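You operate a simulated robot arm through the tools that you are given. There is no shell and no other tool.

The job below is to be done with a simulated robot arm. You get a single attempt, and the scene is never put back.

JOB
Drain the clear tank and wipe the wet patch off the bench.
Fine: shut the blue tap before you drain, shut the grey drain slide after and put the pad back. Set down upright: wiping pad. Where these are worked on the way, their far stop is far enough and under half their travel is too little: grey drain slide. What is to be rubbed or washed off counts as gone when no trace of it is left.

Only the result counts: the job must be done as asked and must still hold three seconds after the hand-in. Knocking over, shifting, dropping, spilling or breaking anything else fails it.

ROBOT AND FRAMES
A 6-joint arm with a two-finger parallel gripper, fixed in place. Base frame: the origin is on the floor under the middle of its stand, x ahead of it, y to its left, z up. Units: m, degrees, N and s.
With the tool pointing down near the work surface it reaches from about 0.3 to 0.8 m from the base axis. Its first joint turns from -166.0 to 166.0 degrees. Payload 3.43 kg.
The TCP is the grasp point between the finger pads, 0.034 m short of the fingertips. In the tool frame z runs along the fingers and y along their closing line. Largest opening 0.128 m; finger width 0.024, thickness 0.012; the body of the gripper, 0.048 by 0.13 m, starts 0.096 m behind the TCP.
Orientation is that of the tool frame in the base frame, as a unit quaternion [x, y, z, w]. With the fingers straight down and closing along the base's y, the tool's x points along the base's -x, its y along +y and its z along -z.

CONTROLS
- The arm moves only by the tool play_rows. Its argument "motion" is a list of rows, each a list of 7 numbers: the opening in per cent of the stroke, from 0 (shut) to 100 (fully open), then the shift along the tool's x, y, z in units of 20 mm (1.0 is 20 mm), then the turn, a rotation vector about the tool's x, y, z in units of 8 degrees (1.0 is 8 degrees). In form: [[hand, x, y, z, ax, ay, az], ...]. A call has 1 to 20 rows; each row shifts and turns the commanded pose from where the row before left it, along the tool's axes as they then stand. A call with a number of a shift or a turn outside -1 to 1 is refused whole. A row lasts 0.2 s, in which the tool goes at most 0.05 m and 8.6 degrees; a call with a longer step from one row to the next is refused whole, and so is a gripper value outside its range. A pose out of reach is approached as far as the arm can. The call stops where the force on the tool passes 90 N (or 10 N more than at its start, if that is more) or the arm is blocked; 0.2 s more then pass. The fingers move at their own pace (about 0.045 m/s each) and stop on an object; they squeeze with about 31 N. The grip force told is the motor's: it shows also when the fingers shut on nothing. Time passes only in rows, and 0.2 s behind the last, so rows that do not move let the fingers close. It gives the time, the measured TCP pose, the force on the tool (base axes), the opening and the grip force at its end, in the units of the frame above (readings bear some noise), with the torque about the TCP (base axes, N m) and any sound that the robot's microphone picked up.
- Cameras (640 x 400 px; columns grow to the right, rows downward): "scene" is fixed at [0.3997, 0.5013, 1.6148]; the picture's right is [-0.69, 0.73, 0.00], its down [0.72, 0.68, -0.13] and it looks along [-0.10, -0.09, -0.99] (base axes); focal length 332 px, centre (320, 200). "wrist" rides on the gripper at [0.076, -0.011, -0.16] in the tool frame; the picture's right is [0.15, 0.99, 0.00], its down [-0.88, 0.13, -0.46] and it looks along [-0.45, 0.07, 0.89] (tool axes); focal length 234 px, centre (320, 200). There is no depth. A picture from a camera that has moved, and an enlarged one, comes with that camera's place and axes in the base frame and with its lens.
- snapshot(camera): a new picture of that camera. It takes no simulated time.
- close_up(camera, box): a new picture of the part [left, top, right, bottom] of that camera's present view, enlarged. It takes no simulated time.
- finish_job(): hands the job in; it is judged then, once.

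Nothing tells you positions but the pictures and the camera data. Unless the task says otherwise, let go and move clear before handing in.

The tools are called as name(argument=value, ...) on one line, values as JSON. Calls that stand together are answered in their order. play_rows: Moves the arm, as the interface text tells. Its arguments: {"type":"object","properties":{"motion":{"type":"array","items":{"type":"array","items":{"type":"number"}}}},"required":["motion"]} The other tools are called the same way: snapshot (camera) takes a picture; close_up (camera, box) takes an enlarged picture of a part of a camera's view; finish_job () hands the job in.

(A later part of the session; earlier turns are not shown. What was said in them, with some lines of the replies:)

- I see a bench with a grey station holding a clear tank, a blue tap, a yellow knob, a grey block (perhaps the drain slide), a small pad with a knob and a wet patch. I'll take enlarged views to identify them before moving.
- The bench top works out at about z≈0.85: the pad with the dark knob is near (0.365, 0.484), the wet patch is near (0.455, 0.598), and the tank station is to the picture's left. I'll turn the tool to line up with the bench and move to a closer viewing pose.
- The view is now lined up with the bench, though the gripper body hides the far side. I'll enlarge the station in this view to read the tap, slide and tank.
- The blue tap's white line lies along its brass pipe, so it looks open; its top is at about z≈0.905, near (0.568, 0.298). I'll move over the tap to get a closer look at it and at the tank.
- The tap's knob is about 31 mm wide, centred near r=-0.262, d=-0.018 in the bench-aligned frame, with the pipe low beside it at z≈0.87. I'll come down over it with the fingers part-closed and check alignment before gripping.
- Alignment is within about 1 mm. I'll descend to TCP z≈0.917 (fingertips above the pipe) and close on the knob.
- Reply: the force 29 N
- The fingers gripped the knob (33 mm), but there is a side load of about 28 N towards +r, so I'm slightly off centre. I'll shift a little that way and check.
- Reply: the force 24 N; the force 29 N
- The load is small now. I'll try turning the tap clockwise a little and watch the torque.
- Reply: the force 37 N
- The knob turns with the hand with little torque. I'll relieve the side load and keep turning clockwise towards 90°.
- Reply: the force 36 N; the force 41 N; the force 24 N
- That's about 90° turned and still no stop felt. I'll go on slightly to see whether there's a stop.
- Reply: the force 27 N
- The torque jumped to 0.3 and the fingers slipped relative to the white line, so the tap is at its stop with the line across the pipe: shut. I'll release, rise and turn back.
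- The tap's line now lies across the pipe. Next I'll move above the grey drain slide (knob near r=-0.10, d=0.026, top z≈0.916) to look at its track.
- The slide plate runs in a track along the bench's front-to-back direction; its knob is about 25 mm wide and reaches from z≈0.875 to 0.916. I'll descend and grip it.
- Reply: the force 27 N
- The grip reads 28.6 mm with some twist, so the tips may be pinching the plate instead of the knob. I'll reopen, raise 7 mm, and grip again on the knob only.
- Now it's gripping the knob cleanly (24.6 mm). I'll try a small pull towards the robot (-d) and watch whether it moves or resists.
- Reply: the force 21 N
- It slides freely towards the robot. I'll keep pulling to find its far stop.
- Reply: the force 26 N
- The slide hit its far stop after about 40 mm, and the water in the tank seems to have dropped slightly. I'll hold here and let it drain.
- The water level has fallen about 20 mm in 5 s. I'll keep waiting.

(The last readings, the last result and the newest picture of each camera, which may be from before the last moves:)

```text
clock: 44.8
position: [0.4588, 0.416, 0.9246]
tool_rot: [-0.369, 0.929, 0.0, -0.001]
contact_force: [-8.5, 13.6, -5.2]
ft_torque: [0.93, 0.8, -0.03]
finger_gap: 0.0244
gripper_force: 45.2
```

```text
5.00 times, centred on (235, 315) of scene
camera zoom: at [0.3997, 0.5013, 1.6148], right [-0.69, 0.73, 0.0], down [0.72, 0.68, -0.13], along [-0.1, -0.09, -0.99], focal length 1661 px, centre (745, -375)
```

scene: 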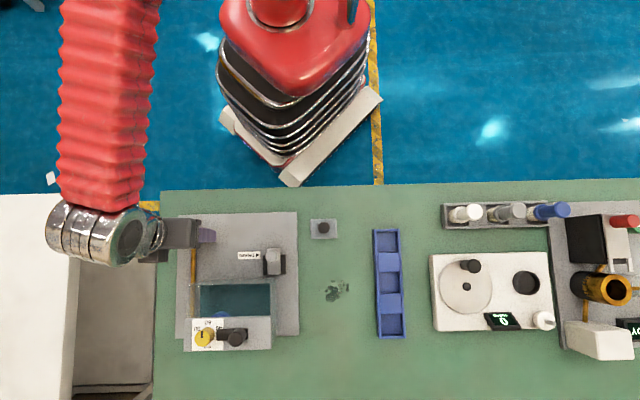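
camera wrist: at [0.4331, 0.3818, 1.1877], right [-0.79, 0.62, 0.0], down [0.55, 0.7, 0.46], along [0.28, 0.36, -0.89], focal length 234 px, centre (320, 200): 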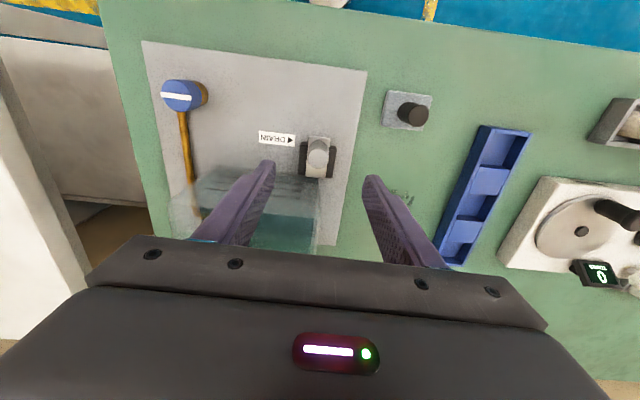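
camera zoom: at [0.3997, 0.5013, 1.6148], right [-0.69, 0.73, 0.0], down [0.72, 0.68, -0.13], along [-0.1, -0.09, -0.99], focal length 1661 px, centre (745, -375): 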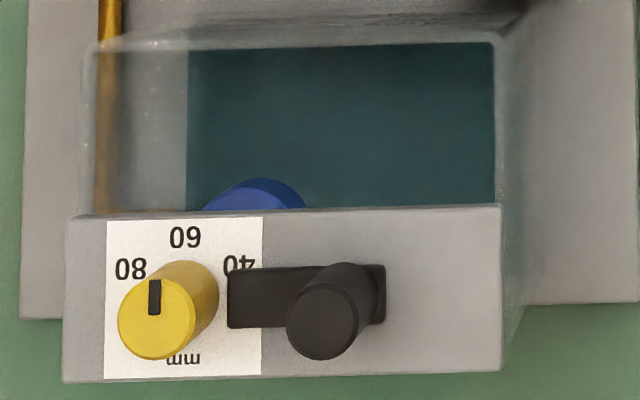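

play_rows(motion=[[10, 0, 0, 0, 0, 0, 0], [10, 0, 0, 0, 0, 0, 0], [10, 0, 0, 0, 0, 0, 0], [10, 0, 0, 0, 0, 0, 0], [10, 0, 0, 0, 0, 0, 0], [10, 0, 0, 0, 0, 0, 0], [10, 0, 0, 0, 0, 0, 0], [10, 0, 0, 0, 0, 0, 0], [10, 0, 0, 0, 0, 0, 0], [10, 0, 0, 0, 0, 0, 0], [10, 0, 0, 0, 0, 0, 0], [10, 0, 0, 0, 0, 0, 0], [10, 0, 0, 0, 0, 0, 0], [10, 0, 0, 0, 0, 0, 0], [10, 0, 0, 0, 0, 0, 0], [10, 0, 0, 0, 0, 0, 0], [10, 0, 0, 0, 0, 0, 0], [10, 0, 0, 0, 0, 0, 0], [10, 0, 0, 0, 0, 0, 0], [10, 0, 0, 0, 0, 0, 0]])

close_up(camera="scene", box=[180, 275, 290, 355])

play_rows(motion=[[10, 0, 0, 0, 0, 0, 0], [10, 0, 0, 0, 0, 0, 0], [10, 0, 0, 0, 0, 0, 0], [10, 0, 0, 0, 0, 0, 0], [10, 0, 0, 0, 0, 0, 0], [10, 0, 0, 0, 0, 0, 0], [10, 0, 0, 0, 0, 0, 0], [10, 0, 0, 0, 0, 0, 0], [10, 0, 0, 0, 0, 0, 0], [10, 0, 0, 0, 0, 0, 0], [10, 0, 0, 0, 0, 0, 0], [10, 0, 0, 0, 0, 0, 0], [10, 0, 0, 0, 0, 0, 0], [10, 0, 0, 0, 0, 0, 0], [10, 0, 0, 0, 0, 0, 0], [10, 0, 0, 0, 0, 0, 0], [10, 0, 0, 0, 0, 0, 0], [10, 0, 0, 0, 0, 0, 0], [10, 0, 0, 0, 0, 0, 0], [10, 0, 0, 0, 0, 0, 0]])

close_up(camera="scene", box=[180, 275, 290, 355])

```text
clock: 49.0
position: [0.4594, 0.4161, 0.9247]
tool_rot: [-0.369, 0.93, 0.0, 0.0]
contact_force: [-8.1, 12.2, -4.4]
ft_torque: [0.94, 0.81, -0.04]
finger_gap: 0.0246
gripper_force: 45.4
```

```text
5.00 times, centred on (235, 315) of scene
camera zoom: at [0.3997, 0.5013, 1.6148], right [-0.69, 0.73, 0.0], down [0.72, 0.68, -0.13], along [-0.1, -0.09, -0.99], focal length 1661 px, centre (745, -375)
```

zoom: 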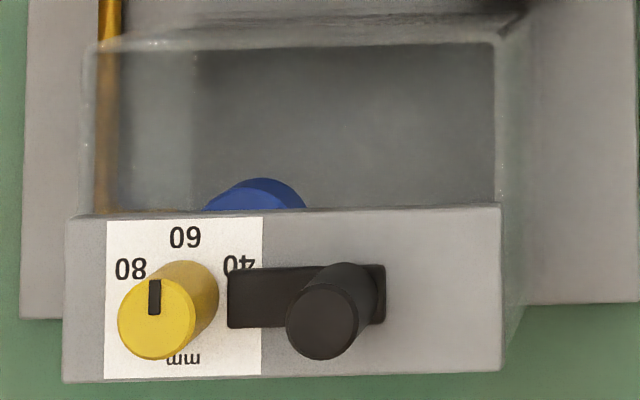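

```text
clock: 53.2
position: [0.4587, 0.4156, 0.9246]
tool_rot: [-0.369, 0.929, -0.001, 0.002]
contact_force: [-8.4, 10.7, -4.5]
ft_torque: [0.93, 0.81, -0.06]
finger_gap: 0.0244
gripper_force: 45.1
```

```text
5.00 times, centred on (235, 315) of scene
camera zoom: at [0.3997, 0.5013, 1.6148], right [-0.69, 0.73, 0.0], down [0.72, 0.68, -0.13], along [-0.1, -0.09, -0.99], focal length 1661 px, centre (745, -375)
```

zoom: 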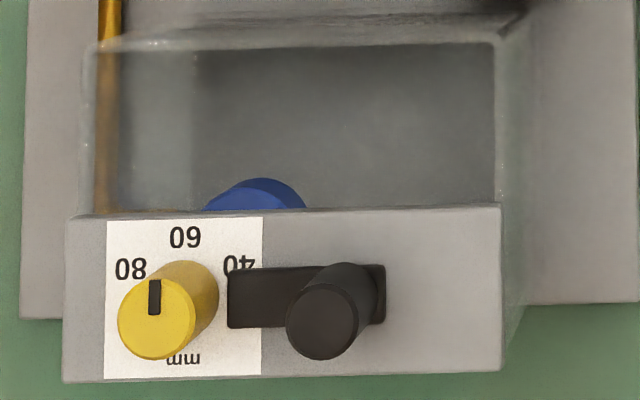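

The tank is empty and staying empty. Now I'll push the slide back shut to its original stop.

play_rows(motion=[[10, -0.25, 0.04, 0, 0, 0, 0], [10, -0.25, 0.02, 0, 0, 0, 0], [10, -0.25, 0.02, 0, 0, 0, 0], [10, -0.25, 0.02, 0, 0, 0, 0], [10, -0.25, 0.02, 0, 0, 0, 0], [10, -0.25, 0.01, 0, 0, 0, 0], [10, -0.25, 0, 0, 0, 0, 0], [10, -0.25, 0, 0, 0, 0, 0], [10, 0, 0, 0, 0, 0, 0]])

close_up(camera="wrist", box=[240, 100, 400, 220])

```text
clock: 55.2
position: [0.4872, 0.4437, 0.9235]
tool_rot: [-0.369, 0.93, -0.001, 0.0]
contact_force: [10.2, -13.9, -5.6]
ft_torque: [1.13, -0.51, -0.09]
finger_gap: 0.0246
gripper_force: 44.9
```

```text
3.33 times, centred on (320, 160) of wrist
camera zoom: at [0.4385, 0.385, 1.0834], right [-0.78, 0.62, 0.0], down [0.55, 0.7, 0.46], along [0.28, 0.36, -0.89], focal length 781 px, centre (320, 333)
```

zoom: 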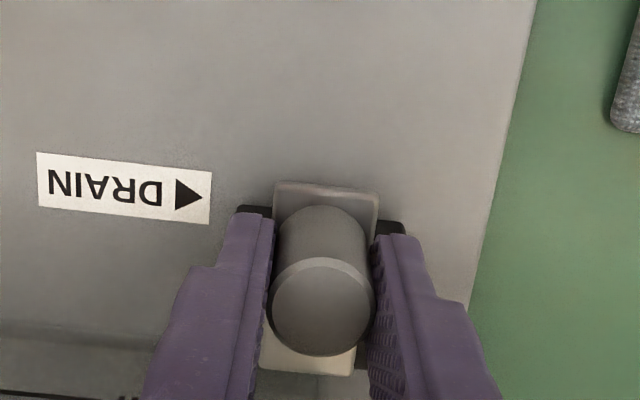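

Nearly back; I'll push gently a bit further to feel the shut stop.

play_rows(motion=[[10, -0.1, -0.06, 0, 0, 0, 0], [10, -0.1, 0, 0, 0, 0, 0], [10, 0, 0, 0, 0, 0, 0]])

```text
clock: 56.0
position: [0.488, 0.4459, 0.924]
tool_rot: [-0.369, 0.929, -0.002, 0.0]
contact_force: [-5.8, -37.6, 9.4]
ft_torque: [-0.22, 0.7, -0.06]
finger_gap: 0.0246
gripper_force: 45.0
```

The shut stop is felt (about 30 N). I'll back off, release, lift, and move over the wiping pad.

play_rows(motion=[[10, 0.12, 0, 0, 0, 0, 0], [40, 0, 0, 0, 0, 0, 0], [40, 0, 0, 0, 0, 0, 0], [40, 0, 0, -0.5, 0, 0, 0], [40, 0, 0, -1, 0, 0, 0], [40, 0, 0, -1, 0, 0, 0], [40, 0, 0, -1, 0, 0, 0], [40, 0, 0, -1, 0, 0, 0], [40, 0, 0, -1, 0, 0, 0], [60, 0.5, 0.9, 0, 0, 0, 0], [60, 0.5, 0.9, 0, 0, 0, 0], [60, 0.5, 0.9, 0, 0, 0, 0], [60, 0.5, 0.9, 0, 0, 0, 0], [60, 0.5, 0.9, 0, 0, 0, 0], [60, 0.5, 0.9, 0, 0, 0, 0], [60, 0, 0, 0, 0, 0, 0]])

snapshot(camera="wrist")

close_up(camera="scene", box=[160, 200, 320, 360])

```text
clock: 59.4
position: [0.3694, 0.484, 1.0353]
tool_rot: [-0.369, 0.929, 0.001, 0.001]
contact_force: [-0.8, -0.4, 0.1]
ft_torque: [-0.02, 0.01, -0.02]
finger_gap: 0.0771
gripper_force: 0.1
```

```text
taken
camera wrist: at [0.3207, 0.4247, 1.1933], right [-0.79, 0.62, 0.0], down [0.55, 0.7, 0.46], along [0.28, 0.36, -0.89], focal length 234 px, centre (320, 200)
```

wrist: 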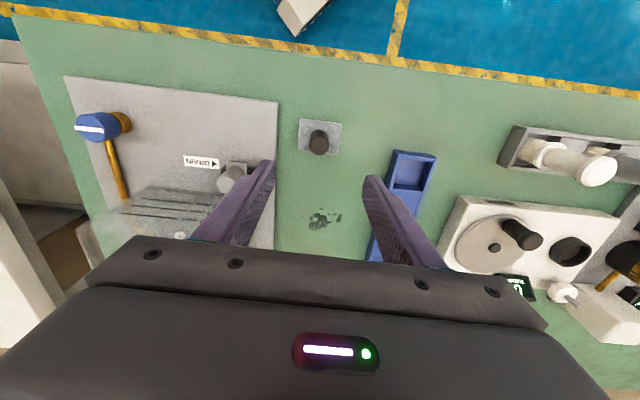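

```text
2.50 times, centred on (240, 280) of scene
camera zoom: at [0.3997, 0.5013, 1.6148], right [-0.69, 0.73, 0.0], down [0.72, 0.68, -0.13], along [-0.1, -0.09, -0.99], focal length 830 px, centre (520, 0)
```

zoom: 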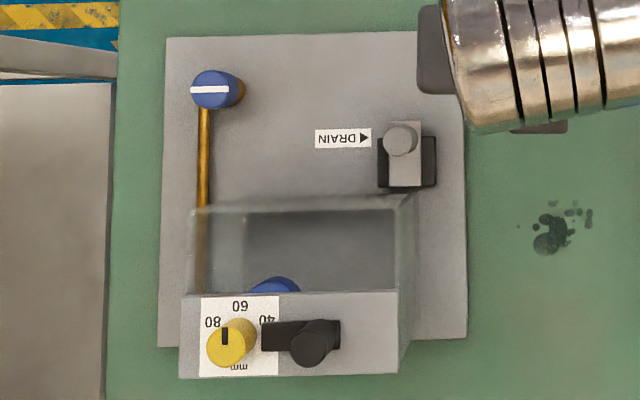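

close_up(camera="wrist", box=[270, 90, 370, 160])

close_up(camera="wrist", box=[280, 180, 370, 240])

close_up(camera="scene", box=[300, 265, 380, 315])

```text
5.71 times, centred on (320, 125) of wrist
camera zoom: at [0.3207, 0.4247, 1.1933], right [-0.79, 0.62, 0.0], down [0.55, 0.7, 0.46], along [0.28, 0.36, -0.89], focal length 1338 px, centre (320, 629)
```

zoom: 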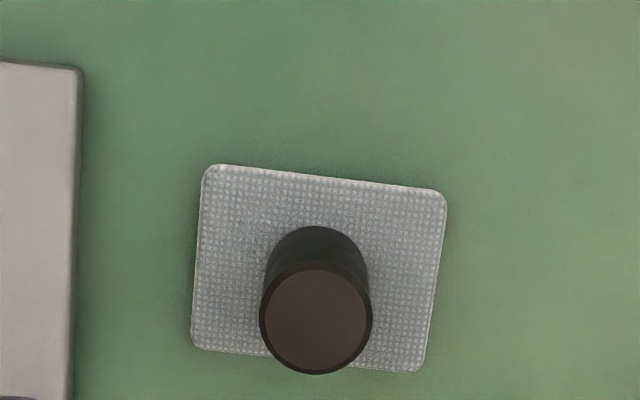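

```text
6.67 times, centred on (325, 210) of wrist
camera zoom: at [0.3207, 0.4247, 1.1933], right [-0.79, 0.62, 0.0], down [0.55, 0.7, 0.46], along [0.28, 0.36, -0.89], focal length 1561 px, centre (287, 133)
```

zoom: 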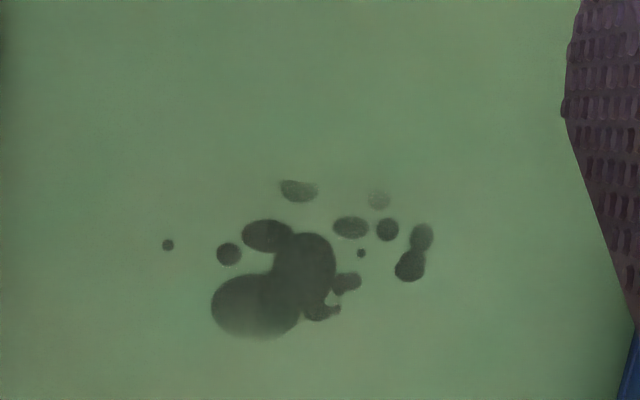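

```text
8.00 times, centred on (340, 290) of scene
camera zoom: at [0.3997, 0.5013, 1.6148], right [-0.69, 0.73, 0.0], down [0.72, 0.68, -0.13], along [-0.1, -0.09, -0.99], focal length 2657 px, centre (160, -520)
```

zoom: 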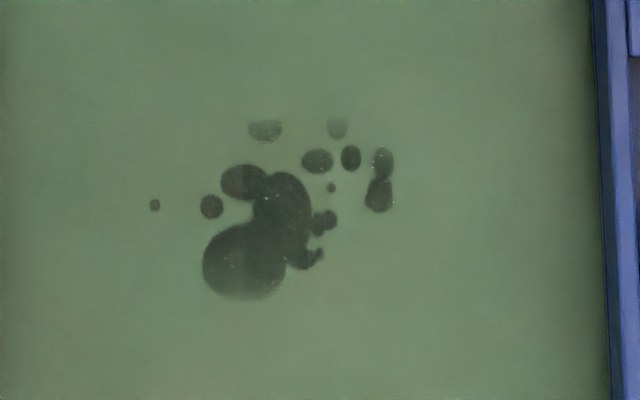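

The tank is empty, the slide is back in its starting position, and the tap is across. The pad's knob is about 25 mm wide, top z≈0.892, right below the hand. The wet patch spans roughly r -0.004…0.067, d 0.080…0.131. I'll descend to just above the pad and check.

play_rows(motion=[[50, 0.08, 0.03, 0.9, 0, 0, 0], [50, 0, 0, 1, 0, 0, 0], [50, 0, 0, 1, 0, 0, 0], [50, 0, 0, 1, 0, 0, 0], [50, 0, 0, 0.6, 0, 0, 0], [50, 0, 0, 0, 0, 0, 0]])

close_up(camera="wrist", box=[250, 110, 390, 210])

```text
clock: 60.8
position: [0.368, 0.4828, 0.9445]
tool_rot: [-0.369, 0.93, 0.0, 0.001]
contact_force: [-0.5, 0.0, 0.0]
ft_torque: [0.01, 0.02, 0.01]
finger_gap: 0.0639
gripper_force: 0.1
```

```text
4.00 times, centred on (320, 160) of wrist
camera zoom: at [0.3199, 0.4236, 1.1027], right [-0.79, 0.62, 0.0], down [0.55, 0.7, 0.46], along [0.28, 0.36, -0.89], focal length 937 px, centre (320, 360)
```

zoom: 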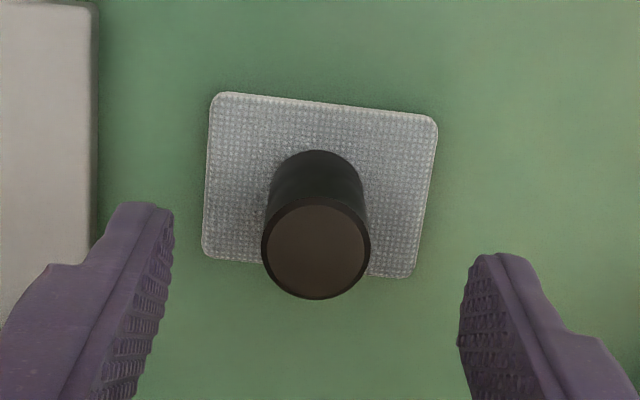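

play_rows(motion=[[50, 0, -0.02, 1, 0, 0, 0], [50, 0, 0, 0.95, 0, 0, 0], [50, 0, 0, 0, 0, 0, 0], [20, 0, 0, 0, 0, 0, 0], [10, 0, 0, 0, 0, 0, 0], [10, 0, 0, 0, 0, 0, 0], [10, 0, 0, 0, 0, 0, 0], [10, 0, 0, 0, 0, 0, 0]])

close_up(camera="wrist", box=[250, 110, 390, 210])

```text
clock: 62.6
position: [0.3704, 0.4812, 0.9054]
tool_rot: [-0.369, 0.929, 0.001, 0.0]
contact_force: [0.2, -0.9, -0.5]
ft_torque: [0.03, -0.01, -0.01]
finger_gap: 0.0234
gripper_force: 31.1
```

```text
4.00 times, centred on (320, 160) of wrist
camera zoom: at [0.322, 0.4219, 1.0626], right [-0.79, 0.62, 0.0], down [0.55, 0.7, 0.46], along [0.28, 0.36, -0.89], focal length 937 px, centre (320, 360)
```

zoom: 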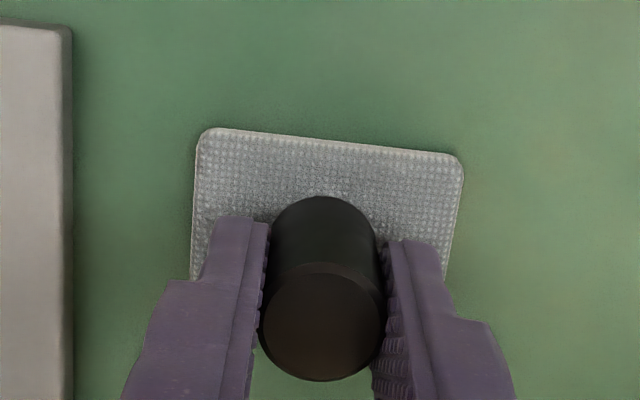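

The pad is gripped by its knob (23.4 mm). I'll lift it slightly, carry it over the patch and lower it to just above the bench.

play_rows(motion=[[10, 0, 0, -0.5, 0, 0, 0], [10, 0, 0, -1, 0, 0, 0], [10, -0.932, -0.06, 0, 0, 0, 0], [10, -0.932, -0.06, 0, 0, 0, 0], [10, -0.932, -0.06, 0, 0, 0, 0], [10, -0.932, -0.06, 0, 0, 0, 0], [10, -0.932, -0.06, 0, 0, 0, 0], [10, -0.932, -0.06, 0, 0, 0, 0], [10, -0.932, -0.06, 0, 0, 0, 0], [10, 0, 0, 0, 0, 0, 0]])

close_up(camera="wrist", box=[220, 100, 420, 230])

close_up(camera="scene", box=[260, 220, 420, 340])

```text
clock: 64.8
position: [0.4698, 0.5656, 0.936]
tool_rot: [-0.369, 0.93, 0.0, 0.0]
contact_force: [0.7, -0.2, -0.7]
ft_torque: [0.03, 0.01, 0.03]
finger_gap: 0.0235
gripper_force: 30.4
```

```text
3.08 times, centred on (320, 165) of wrist
camera zoom: at [0.4216, 0.5071, 1.095], right [-0.79, 0.62, 0.0], down [0.55, 0.7, 0.46], along [0.28, 0.36, -0.89], focal length 720 px, centre (320, 308)
```

zoom: 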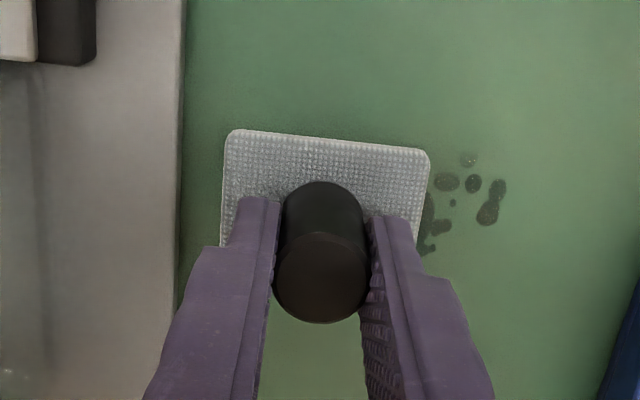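

```text
3.33 times, centred on (340, 280) of scene
camera zoom: at [0.3997, 0.5013, 1.6148], right [-0.69, 0.73, 0.0], down [0.72, 0.68, -0.13], along [-0.1, -0.09, -0.99], focal length 1107 px, centre (253, -67)
```

zoom: 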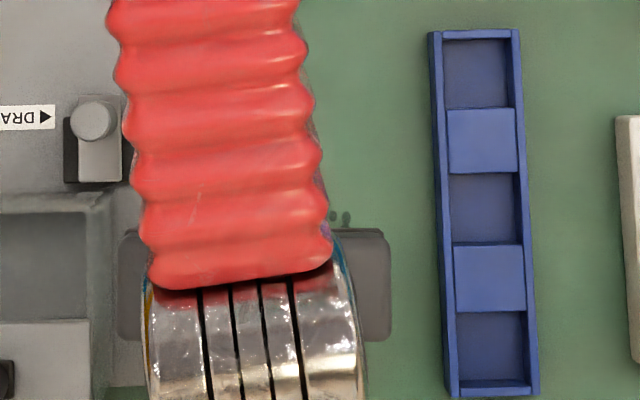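

play_rows(motion=[[10, 0, 0, 0.8, 0, 0, 0], [10, 0, 0, 0.6, 0, 0, 0], [10, 0, 0, 0.15, 0, 0, 0], [10, 0, 0, 0, 0, 0, 0]])

```text
clock: 65.8
position: [0.4696, 0.5647, 0.9041]
tool_rot: [-0.369, 0.929, 0.0, 0.001]
contact_force: [-0.5, 0.5, -0.2]
ft_torque: [0.03, -0.01, 0.0]
finger_gap: 0.0234
gripper_force: 31.3
```

play_rows(motion=[[10, 0, 0, 0.1, 0, 0, 0], [10, 0, 0, 0.05, 0, 0, 0], [10, 0, 0, 0, 0, 0, 0]])

```text
clock: 66.6
position: [0.4697, 0.5661, 0.9038]
tool_rot: [-0.369, 0.929, 0.0, 0.003]
contact_force: [1.0, -3.8, 22.8]
ft_torque: [-0.33, 0.02, -0.03]
finger_gap: 0.0235
gripper_force: 30.5
```

The pad is pressing on the bench with about 23 N. Now I'll wipe across the patch along r.

play_rows(motion=[[10, 0, 0.4, 0, 0, 0, 0], [10, 0, 0.4, 0, 0, 0, 0], [10, 0, 0.4, 0, 0, 0, 0], [10, 0, 0.4, 0, 0, 0, 0], [10, 0, 0.4, 0, 0, 0, 0], [10, 0, 0.4, 0, 0, 0, 0], [10, 0, 0.4, 0, 0, 0, 0], [10, 0, 0.4, 0, 0, 0, 0], [10, 0, 0, 0, 0, 0, 0]])

close_up(camera="wrist", box=[180, 80, 460, 250])

```text
clock: 68.6
position: [0.426, 0.6126, 0.9024]
tool_rot: [-0.37, 0.929, 0.0, 0.0]
contact_force: [5.9, -5.4, 20.4]
ft_torque: [-0.31, -0.35, 0.0]
finger_gap: 0.0236
gripper_force: 31.3
```

```text
2.29 times, centred on (320, 165) of wrist
camera zoom: at [0.3769, 0.553, 1.0602], right [-0.79, 0.62, 0.0], down [0.55, 0.7, 0.46], along [0.28, 0.36, -0.89], focal length 535 px, centre (320, 280)
```

zoom: 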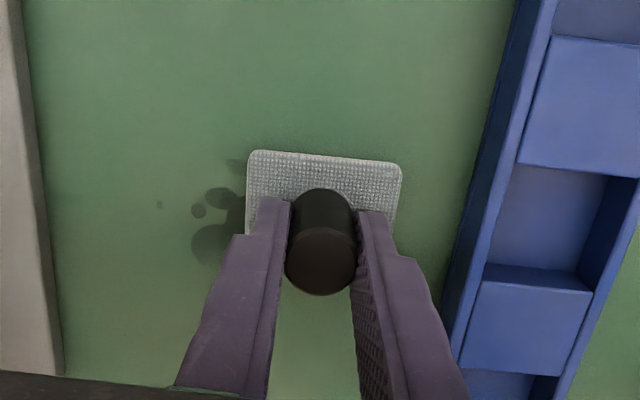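

play_rows(motion=[[10, -0.4, 0, 0, 0, 0, 0], [10, -0.4, 0, 0, 0, 0, 0], [10, -0.3, 0, 0, 0, 0, 0], [10, 0, -0.4, 0, 0, 0, 0], [10, 0, -0.4, 0, 0, 0, 0], [10, 0, -0.4, 0, 0, 0, 0], [10, 0, -0.4, 0, 0, 0, 0], [10, 0, -0.4, 0, 0, 0, 0], [10, 0, -0.4, 0, 0, 0, 0], [10, 0, -0.4, 0, 0, 0, 0], [10, 0, -0.4, 0, 0, 0, 0], [10, 0, 0, 0, 0, 0, 0]])

close_up(camera="wrist", box=[180, 80, 460, 250])

close_up(camera="scene", box=[260, 220, 420, 340])

```text
clock: 71.2
position: [0.4857, 0.5804, 0.9015]
tool_rot: [-0.369, 0.93, 0.0, 0.0]
contact_force: [0.3, 0.4, -1.0]
ft_torque: [0.03, -0.01, -0.02]
finger_gap: 0.0235
gripper_force: 30.9
```

```text
2.29 times, centred on (320, 165) of wrist
camera zoom: at [0.4367, 0.5212, 1.0608], right [-0.79, 0.62, 0.0], down [0.55, 0.7, 0.46], along [0.28, 0.36, -0.89], focal length 535 px, centre (320, 280)
```

zoom: 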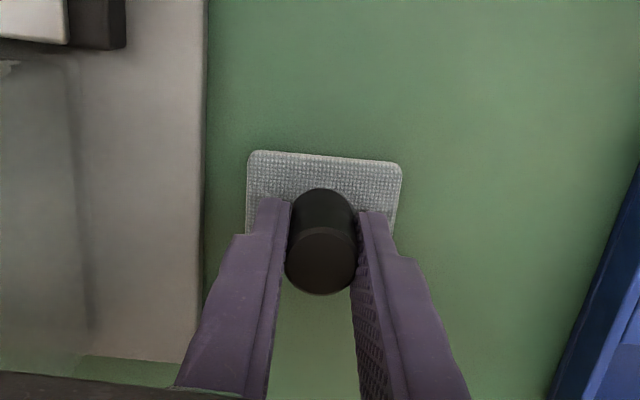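

```text
3.33 times, centred on (340, 280) of scene
camera zoom: at [0.3997, 0.5013, 1.6148], right [-0.69, 0.73, 0.0], down [0.72, 0.68, -0.13], along [-0.1, -0.09, -0.99], focal length 1107 px, centre (253, -67)
```

zoom: 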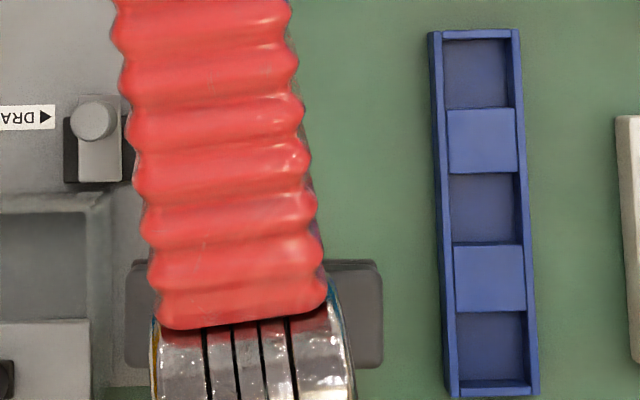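

The right part already looks clean. The press force has gone to zero, so I'll press down slightly again and make more passes.

play_rows(motion=[[10, 0, 0, 0.08, 0, 0, 0], [10, 0, 0, 0.04, 0, 0, 0], [10, 0, 0, 0, 0, 0, 0]])

```text
clock: 72.0
position: [0.4849, 0.5808, 0.9011]
tool_rot: [-0.368, 0.93, 0.001, 0.001]
contact_force: [-1.8, -3.6, 19.1]
ft_torque: [-0.17, 0.27, -0.02]
finger_gap: 0.0235
gripper_force: 30.9
```

play_rows(motion=[[10, 0, 0.4, 0, 0, 0, 0], [10, 0, 0.4, 0, 0, 0, 0], [10, 0, 0.4, 0, 0, 0, 0], [10, 0, 0.4, 0, 0, 0, 0], [10, 0, 0.4, 0, 0, 0, 0], [10, 0, 0.4, 0, 0, 0, 0], [10, 0, 0.4, 0, 0, 0, 0], [10, 0, 0.4, 0, 0, 0, 0], [10, 0, 0, 0, 0, 0, 0]])

close_up(camera="wrist", box=[180, 80, 460, 250])

play_rows(motion=[[10, 0.4, 0, 0.04, 0, 0, 0], [10, 0.4, 0, 0, 0, 0, 0], [10, 0.3, 0, 0, 0, 0, 0], [10, 0, -0.4, 0, 0, 0, 0], [10, 0, -0.4, 0, 0, 0, 0], [10, 0, -0.4, 0, 0, 0, 0], [10, 0, -0.4, 0, 0, 0, 0], [10, 0, -0.4, 0, 0, 0, 0], [10, 0, -0.4, 0, 0, 0, 0], [10, 0, -0.4, 0, 0, 0, 0], [10, 0, -0.4, 0, 0, 0, 0], [10, 0, 0, 0, 0, 0, 0]])

close_up(camera="wrist", box=[180, 80, 460, 250])

```text
clock: 74.0
position: [0.4389, 0.6249, 0.8993]
tool_rot: [-0.369, 0.929, 0.0, 0.0]
contact_force: [2.6, -4.4, 13.3]
ft_torque: [-0.25, -0.21, -0.04]
finger_gap: 0.0233
gripper_force: 30.7
```

```text
2.29 times, centred on (320, 165) of wrist
camera zoom: at [0.3922, 0.5654, 1.0577], right [-0.78, 0.62, 0.0], down [0.55, 0.7, 0.46], along [0.28, 0.36, -0.89], focal length 535 px, centre (320, 280)
```

zoom: 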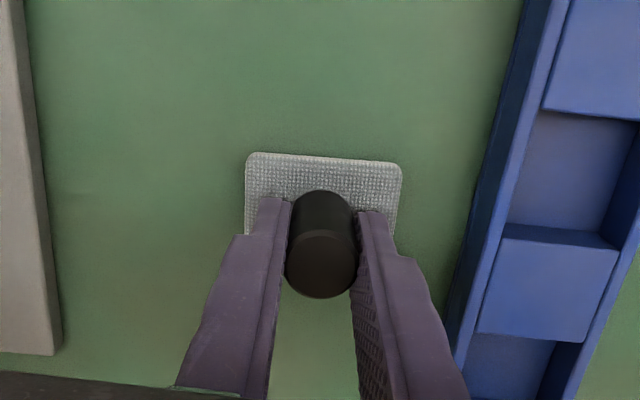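

```text
clock: 76.6
position: [0.4686, 0.5657, 0.8983]
tool_rot: [-0.37, 0.929, 0.001, 0.002]
contact_force: [-5.5, 7.4, 24.0]
ft_torque: [0.48, 0.51, -0.03]
finger_gap: 0.0224
gripper_force: 31.1
```

```text
2.29 times, centred on (320, 165) of wrist
camera zoom: at [0.4206, 0.5061, 1.0573], right [-0.79, 0.62, 0.0], down [0.55, 0.7, 0.46], along [0.28, 0.36, -0.89], focal length 535 px, centre (320, 280)
```

zoom: 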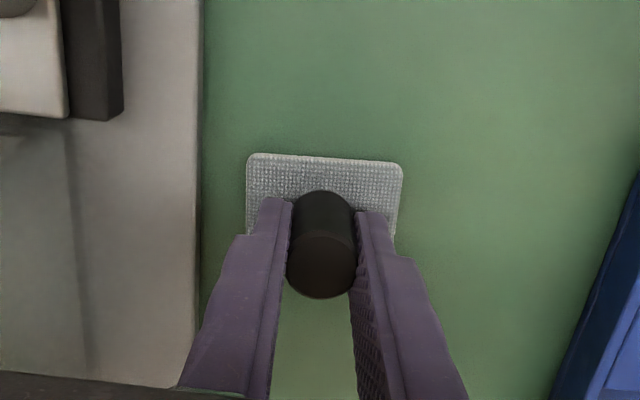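

The bench looks clean. For safety I'll make another set of passes at in-between lines, then lift and inspect.

play_rows(motion=[[10, -0.3, 0, 0, 0, 0, 0], [10, -0.3, 0, 0, 0, 0, 0], [10, 0, 0.4, 0, 0, 0, 0], [10, 0, 0.4, 0, 0, 0, 0], [10, 0, 0.4, 0, 0, 0, 0], [10, 0, 0.4, 0, 0, 0, 0], [10, 0, 0.4, 0, 0, 0, 0], [10, 0, 0.4, 0, 0, 0, 0], [10, 0, 0.4, 0, 0, 0, 0], [10, 0, 0.4, 0, 0, 0, 0], [10, 0, 0, 0, 0, 0, 0]])

play_rows(motion=[[10, -0.3, 0, 0, 0, 0, 0], [10, -0.3, 0, 0, 0, 0, 0], [10, -0.2, 0, 0, 0, 0, 0], [10, 0, -0.4, 0, 0, 0, 0], [10, 0, -0.4, 0, 0, 0, 0], [10, 0, -0.4, 0, 0, 0, 0], [10, 0, -0.4, 0, 0, 0, 0], [10, 0, -0.4, 0, 0, 0, 0], [10, 0, -0.4, 0, 0, 0, 0], [10, 0, -0.4, 0, 0, 0, 0], [10, 0, -0.4, 0, 0, 0, 0], [10, 0, 0, 0, 0, 0, 0]])

```text
clock: 79.0
position: [0.433, 0.62, 0.8992]
tool_rot: [-0.369, 0.929, -0.001, 0.0]
contact_force: [0.9, -1.6, 9.2]
ft_torque: [-0.17, -0.08, -0.04]
finger_gap: 0.023
gripper_force: 30.8
```

```text
clock: 81.6
position: [0.49, 0.5855, 0.899]
tool_rot: [-0.369, 0.93, 0.0, 0.0]
contact_force: [-5.8, 4.0, 14.1]
ft_torque: [0.23, 0.32, -0.13]
finger_gap: 0.0231
gripper_force: 31.0
```

I'll lift the pad and carry it back above its original place, then inspect the bench before setting it down.

play_rows(motion=[[10, 0, 0, -0.5, 0, 0, 0], [10, 0, 0, -1, 0, 0, 0], [10, 0.8805, 0.0467, 0, 0, 0, 0], [10, 0.8805, 0.0467, 0, 0, 0, 0], [10, 0.8805, 0.0467, 0, 0, 0, 0], [10, 0.8805, 0.0467, 0, 0, 0, 0], [10, 0.8805, 0.0467, 0, 0, 0, 0], [10, 0.8805, 0.0467, 0, 0, 0, 0], [10, 0.8805, 0.0467, 0, 0, 0, 0], [10, 0.8805, 0.0467, 0, 0, 0, 0], [10, 0.8805, 0.0467, 0, 0, 0, 0], [10, 0, 0, 0, 0, 0, 0]])

close_up(camera="scene", box=[300, 265, 380, 315])

snapshot(camera="wrist")

close_up(camera="wrist", box=[250, 110, 390, 210])

```text
clock: 84.2
position: [0.3696, 0.4812, 0.9281]
tool_rot: [-0.369, 0.929, 0.0, 0.0]
contact_force: [0.6, 0.9, -0.5]
ft_torque: [0.0, -0.01, -0.01]
finger_gap: 0.0228
gripper_force: 31.0
```

```text
8.00 times, centred on (340, 290) of scene
camera zoom: at [0.3997, 0.5013, 1.6148], right [-0.69, 0.73, 0.0], down [0.72, 0.68, -0.13], along [-0.1, -0.09, -0.99], focal length 2657 px, centre (160, -520)
```

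zoom: 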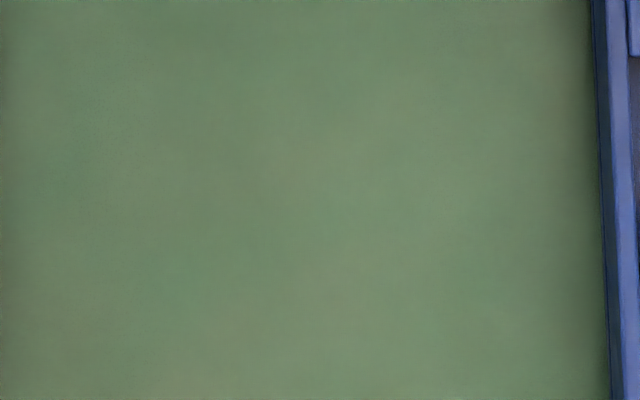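

```text
taken
camera wrist: at [0.3207, 0.422, 1.0864], right [-0.78, 0.62, 0.0], down [0.55, 0.7, 0.46], along [0.28, 0.36, -0.89], focal length 234 px, centre (320, 200)
```

wrist: 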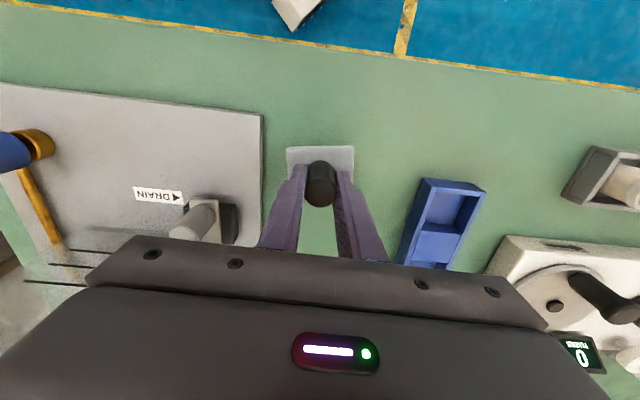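

```text
4.00 times, centred on (320, 160) of wrist
camera zoom: at [0.3207, 0.422, 1.0864], right [-0.78, 0.62, 0.0], down [0.55, 0.7, 0.46], along [0.28, 0.36, -0.89], focal length 937 px, centre (320, 360)
```

zoom: 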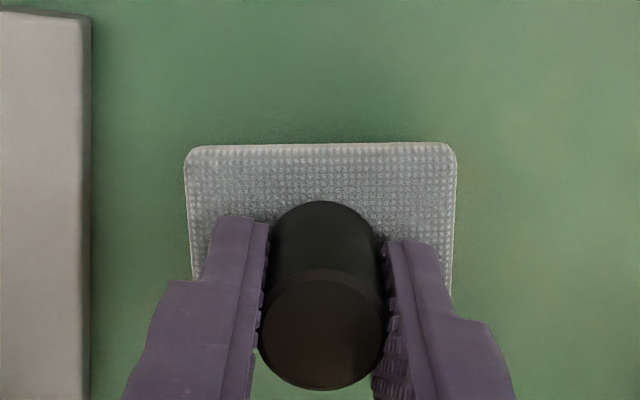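

The bench is clean in the enlarged view. The pad has twisted about 6° in the grip, so I'll turn it back, then lower it gently onto its original spot.

play_rows(motion=[[10, 0, 0, 0, 0, 0, 0.78], [10, 0, 0, 0.7, 0, 0, 0], [10, 0, 0, 0.6, 0, 0, 0], [10, 0, 0, 0.1, 0, 0, 0], [10, 0, 0, 0, 0, 0, 0]])

close_up(camera="wrist", box=[250, 110, 390, 210])

```text
clock: 85.4
position: [0.3692, 0.481, 0.9005]
tool_rot: [-0.317, 0.948, 0.0, 0.001]
contact_force: [0.0, 0.5, 1.2]
ft_torque: [-0.02, 0.04, -0.02]
finger_gap: 0.0234
gripper_force: 31.0
```

```text
4.00 times, centred on (320, 160) of wrist
camera zoom: at [0.3145, 0.4273, 1.059], right [-0.71, 0.7, 0.0], down [0.62, 0.63, 0.46], along [0.32, 0.33, -0.89], focal length 937 px, centre (320, 360)
```

zoom: 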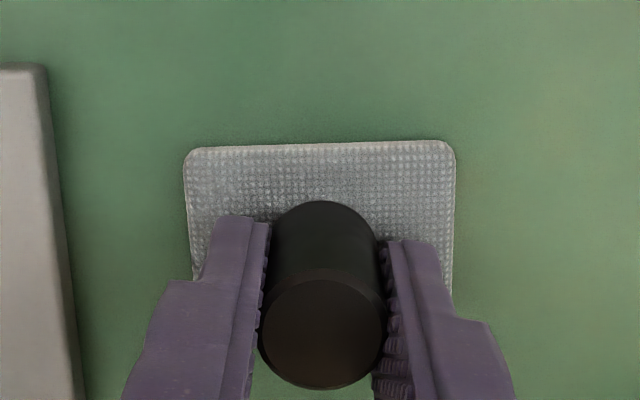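

Almost touching; I'll lower until light contact.

play_rows(motion=[[10, 0, 0, 0.05, 0, 0, 0], [10, 0, 0, 0, 0, 0, 0]])

```text
clock: 86.0
position: [0.3688, 0.4819, 0.9005]
tool_rot: [-0.318, 0.948, 0.001, 0.003]
contact_force: [1.3, -3.3, 13.5]
ft_torque: [-0.18, 0.1, -0.04]
finger_gap: 0.0233
gripper_force: 31.0
```

The pad is on the bench. I'll ease off, open the fingers and lift clear.

play_rows(motion=[[10, 0, 0, -0.04, 0, 0, 0], [30, 0, 0, 0, 0, 0, 0], [45, 0, 0, 0, 0, 0, 0], [45, 0, 0, 0, 0, 0, 0], [45, 0, 0, -0.3, 0, 0, 0], [45, 0, 0, -0.8, 0, 0, 0], [45, 0, 0, -1, 0, 0, 0], [45, 0, 0, -1, 0, 0, 0], [45, 0, 0, -1, 0, 0, 0], [45, 0, 0, -1, 0, 0, 0], [45, 0, 0, -1, 0, 0, 0], [45, 0.5, 0, -1, 0, 0, -0.78], [45, 1, 0, -1, 0, 0, 0], [45, 1, 0, -1, 0, 0, 0], [45, 1, 0, -1, 0, 0, 0], [45, 1, 0, -1, 0, 0, 0], [45, 1, 0, 0, 0, 0, 0], [45, 1, 0, 0, 0, 0, 0], [45, 1, 0, 0, 0, 0, 0], [45, 0, 0, 0, 0, 0, 0]])

snapshot(camera="scene")

close_up(camera="scene", box=[280, 200, 420, 350])

close_up(camera="scene", box=[160, 200, 320, 360])

```text
clock: 90.2
position: [0.2579, 0.3804, 1.1212]
tool_rot: [-0.368, 0.93, 0.0, 0.001]
contact_force: [-0.5, 0.1, 0.2]
ft_torque: [0.03, 0.01, 0.03]
finger_gap: 0.0576
gripper_force: 0.1
```

```text
taken
```

scene: 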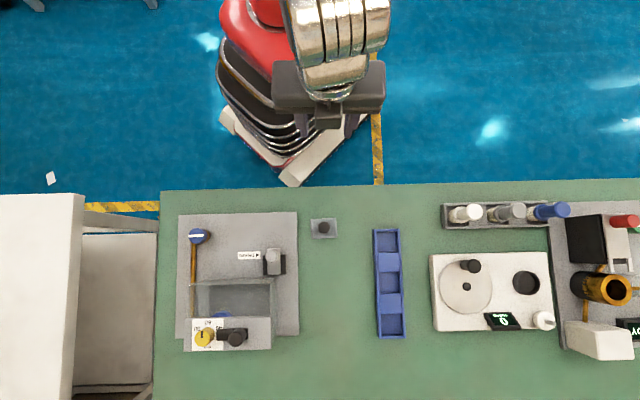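

```text
2.67 times, centred on (350, 275) of scene
camera zoom: at [0.3997, 0.5013, 1.6148], right [-0.69, 0.73, 0.0], down [0.72, 0.68, -0.13], along [-0.1, -0.09, -0.99], focal length 886 px, centre (240, 0)
```

zoom: 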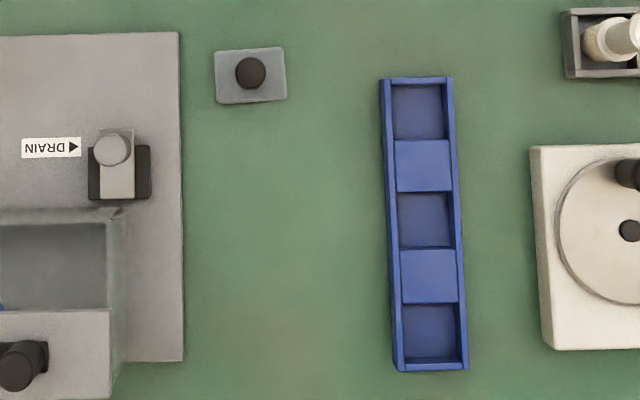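

```text
2.50 times, centred on (240, 280) of scene
camera zoom: at [0.3997, 0.5013, 1.6148], right [-0.69, 0.73, 0.0], down [0.72, 0.68, -0.13], along [-0.1, -0.09, -0.99], focal length 830 px, centre (520, 0)
```

zoom: 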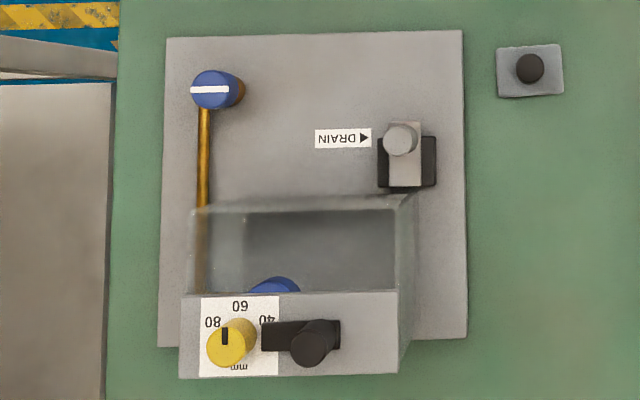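

Everything looks in place: tap shut, slide shut, tank empty, pad back at its spot. One last enlarged check of the patch area, pad and tank before handing in.

close_up(camera="scene", box=[300, 255, 380, 310])

close_up(camera="scene", box=[295, 205, 355, 245])

close_up(camera="scene", box=[180, 275, 290, 355])

```text
7.27 times, centred on (340, 282) of scene
camera zoom: at [0.3997, 0.5013, 1.6148], right [-0.69, 0.73, 0.0], down [0.72, 0.68, -0.13], along [-0.1, -0.09, -0.99], focal length 2416 px, centre (174, -400)
```

zoom: 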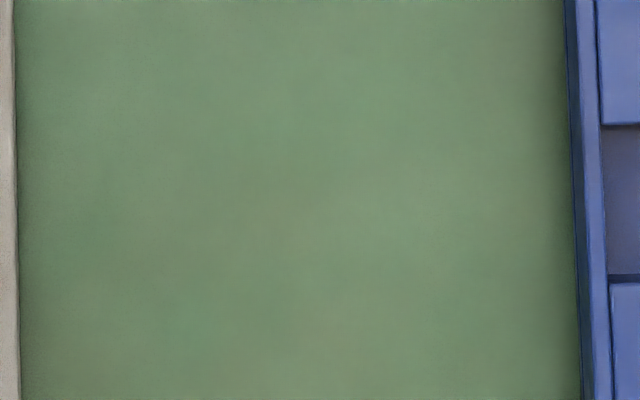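

```text
10.00 times, centred on (325, 225) of scene
camera zoom: at [0.3997, 0.5013, 1.6148], right [-0.69, 0.73, 0.0], down [0.72, 0.68, -0.13], along [-0.1, -0.09, -0.99], focal length 3322 px, centre (270, -50)
```

zoom: 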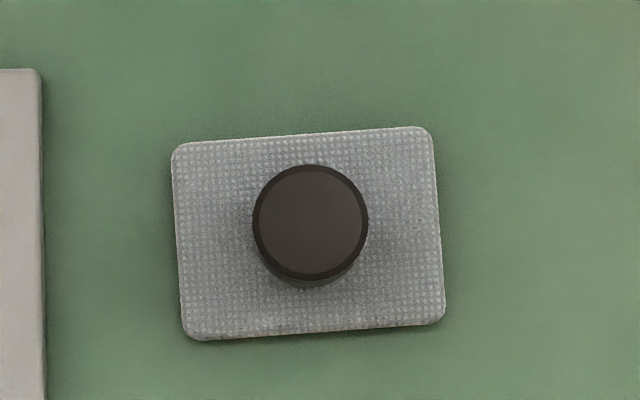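

```text
5.00 times, centred on (235, 315) of scene
camera zoom: at [0.3997, 0.5013, 1.6148], right [-0.69, 0.73, 0.0], down [0.72, 0.68, -0.13], along [-0.1, -0.09, -0.99], focal length 1661 px, centre (745, -375)
```

zoom: 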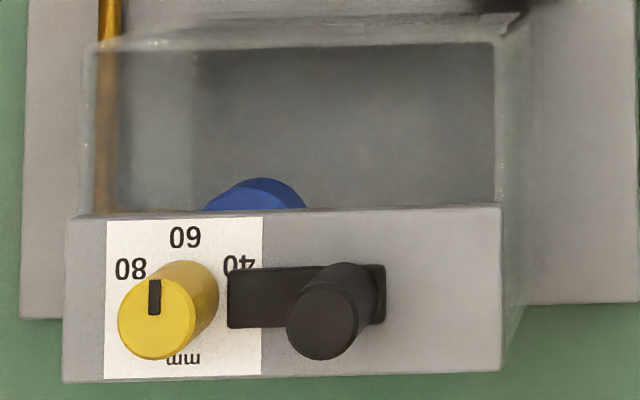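

The bench shows no trace of the wet patch and the tank is empty. The tap and the drain slide are shut, the pad is upright at its original place, and the arm is clear, so I'm handing in.

finish_job()

```text
The job is handed in.
```

The tank is drained, the wet patch is wiped off the bench, and the job is handed in. I checked the result in enlarged pictures before handing in; I haven't seen the verdict.

- **Blue tap:** I turned it about 90° clockwise to its stop, before draining. Its white line now lies across the pipe.
- **Drain:** I pulled the grey slide about 40 mm to its far stop and waited until the tank was empty. Then I pushed it back until I felt the shut stop. The tank was still empty at the last check.
- **Wet patch:** I went over it several times with the pad, and no trace shows in the enlarged view.
- **Wiping pad:** It is upright and back where it started. It twisted about 6° in the grip while wiping, and I turned it back before setting it down.

Nothing else on the bench looked moved, and the hand is empty and clear of the bench.
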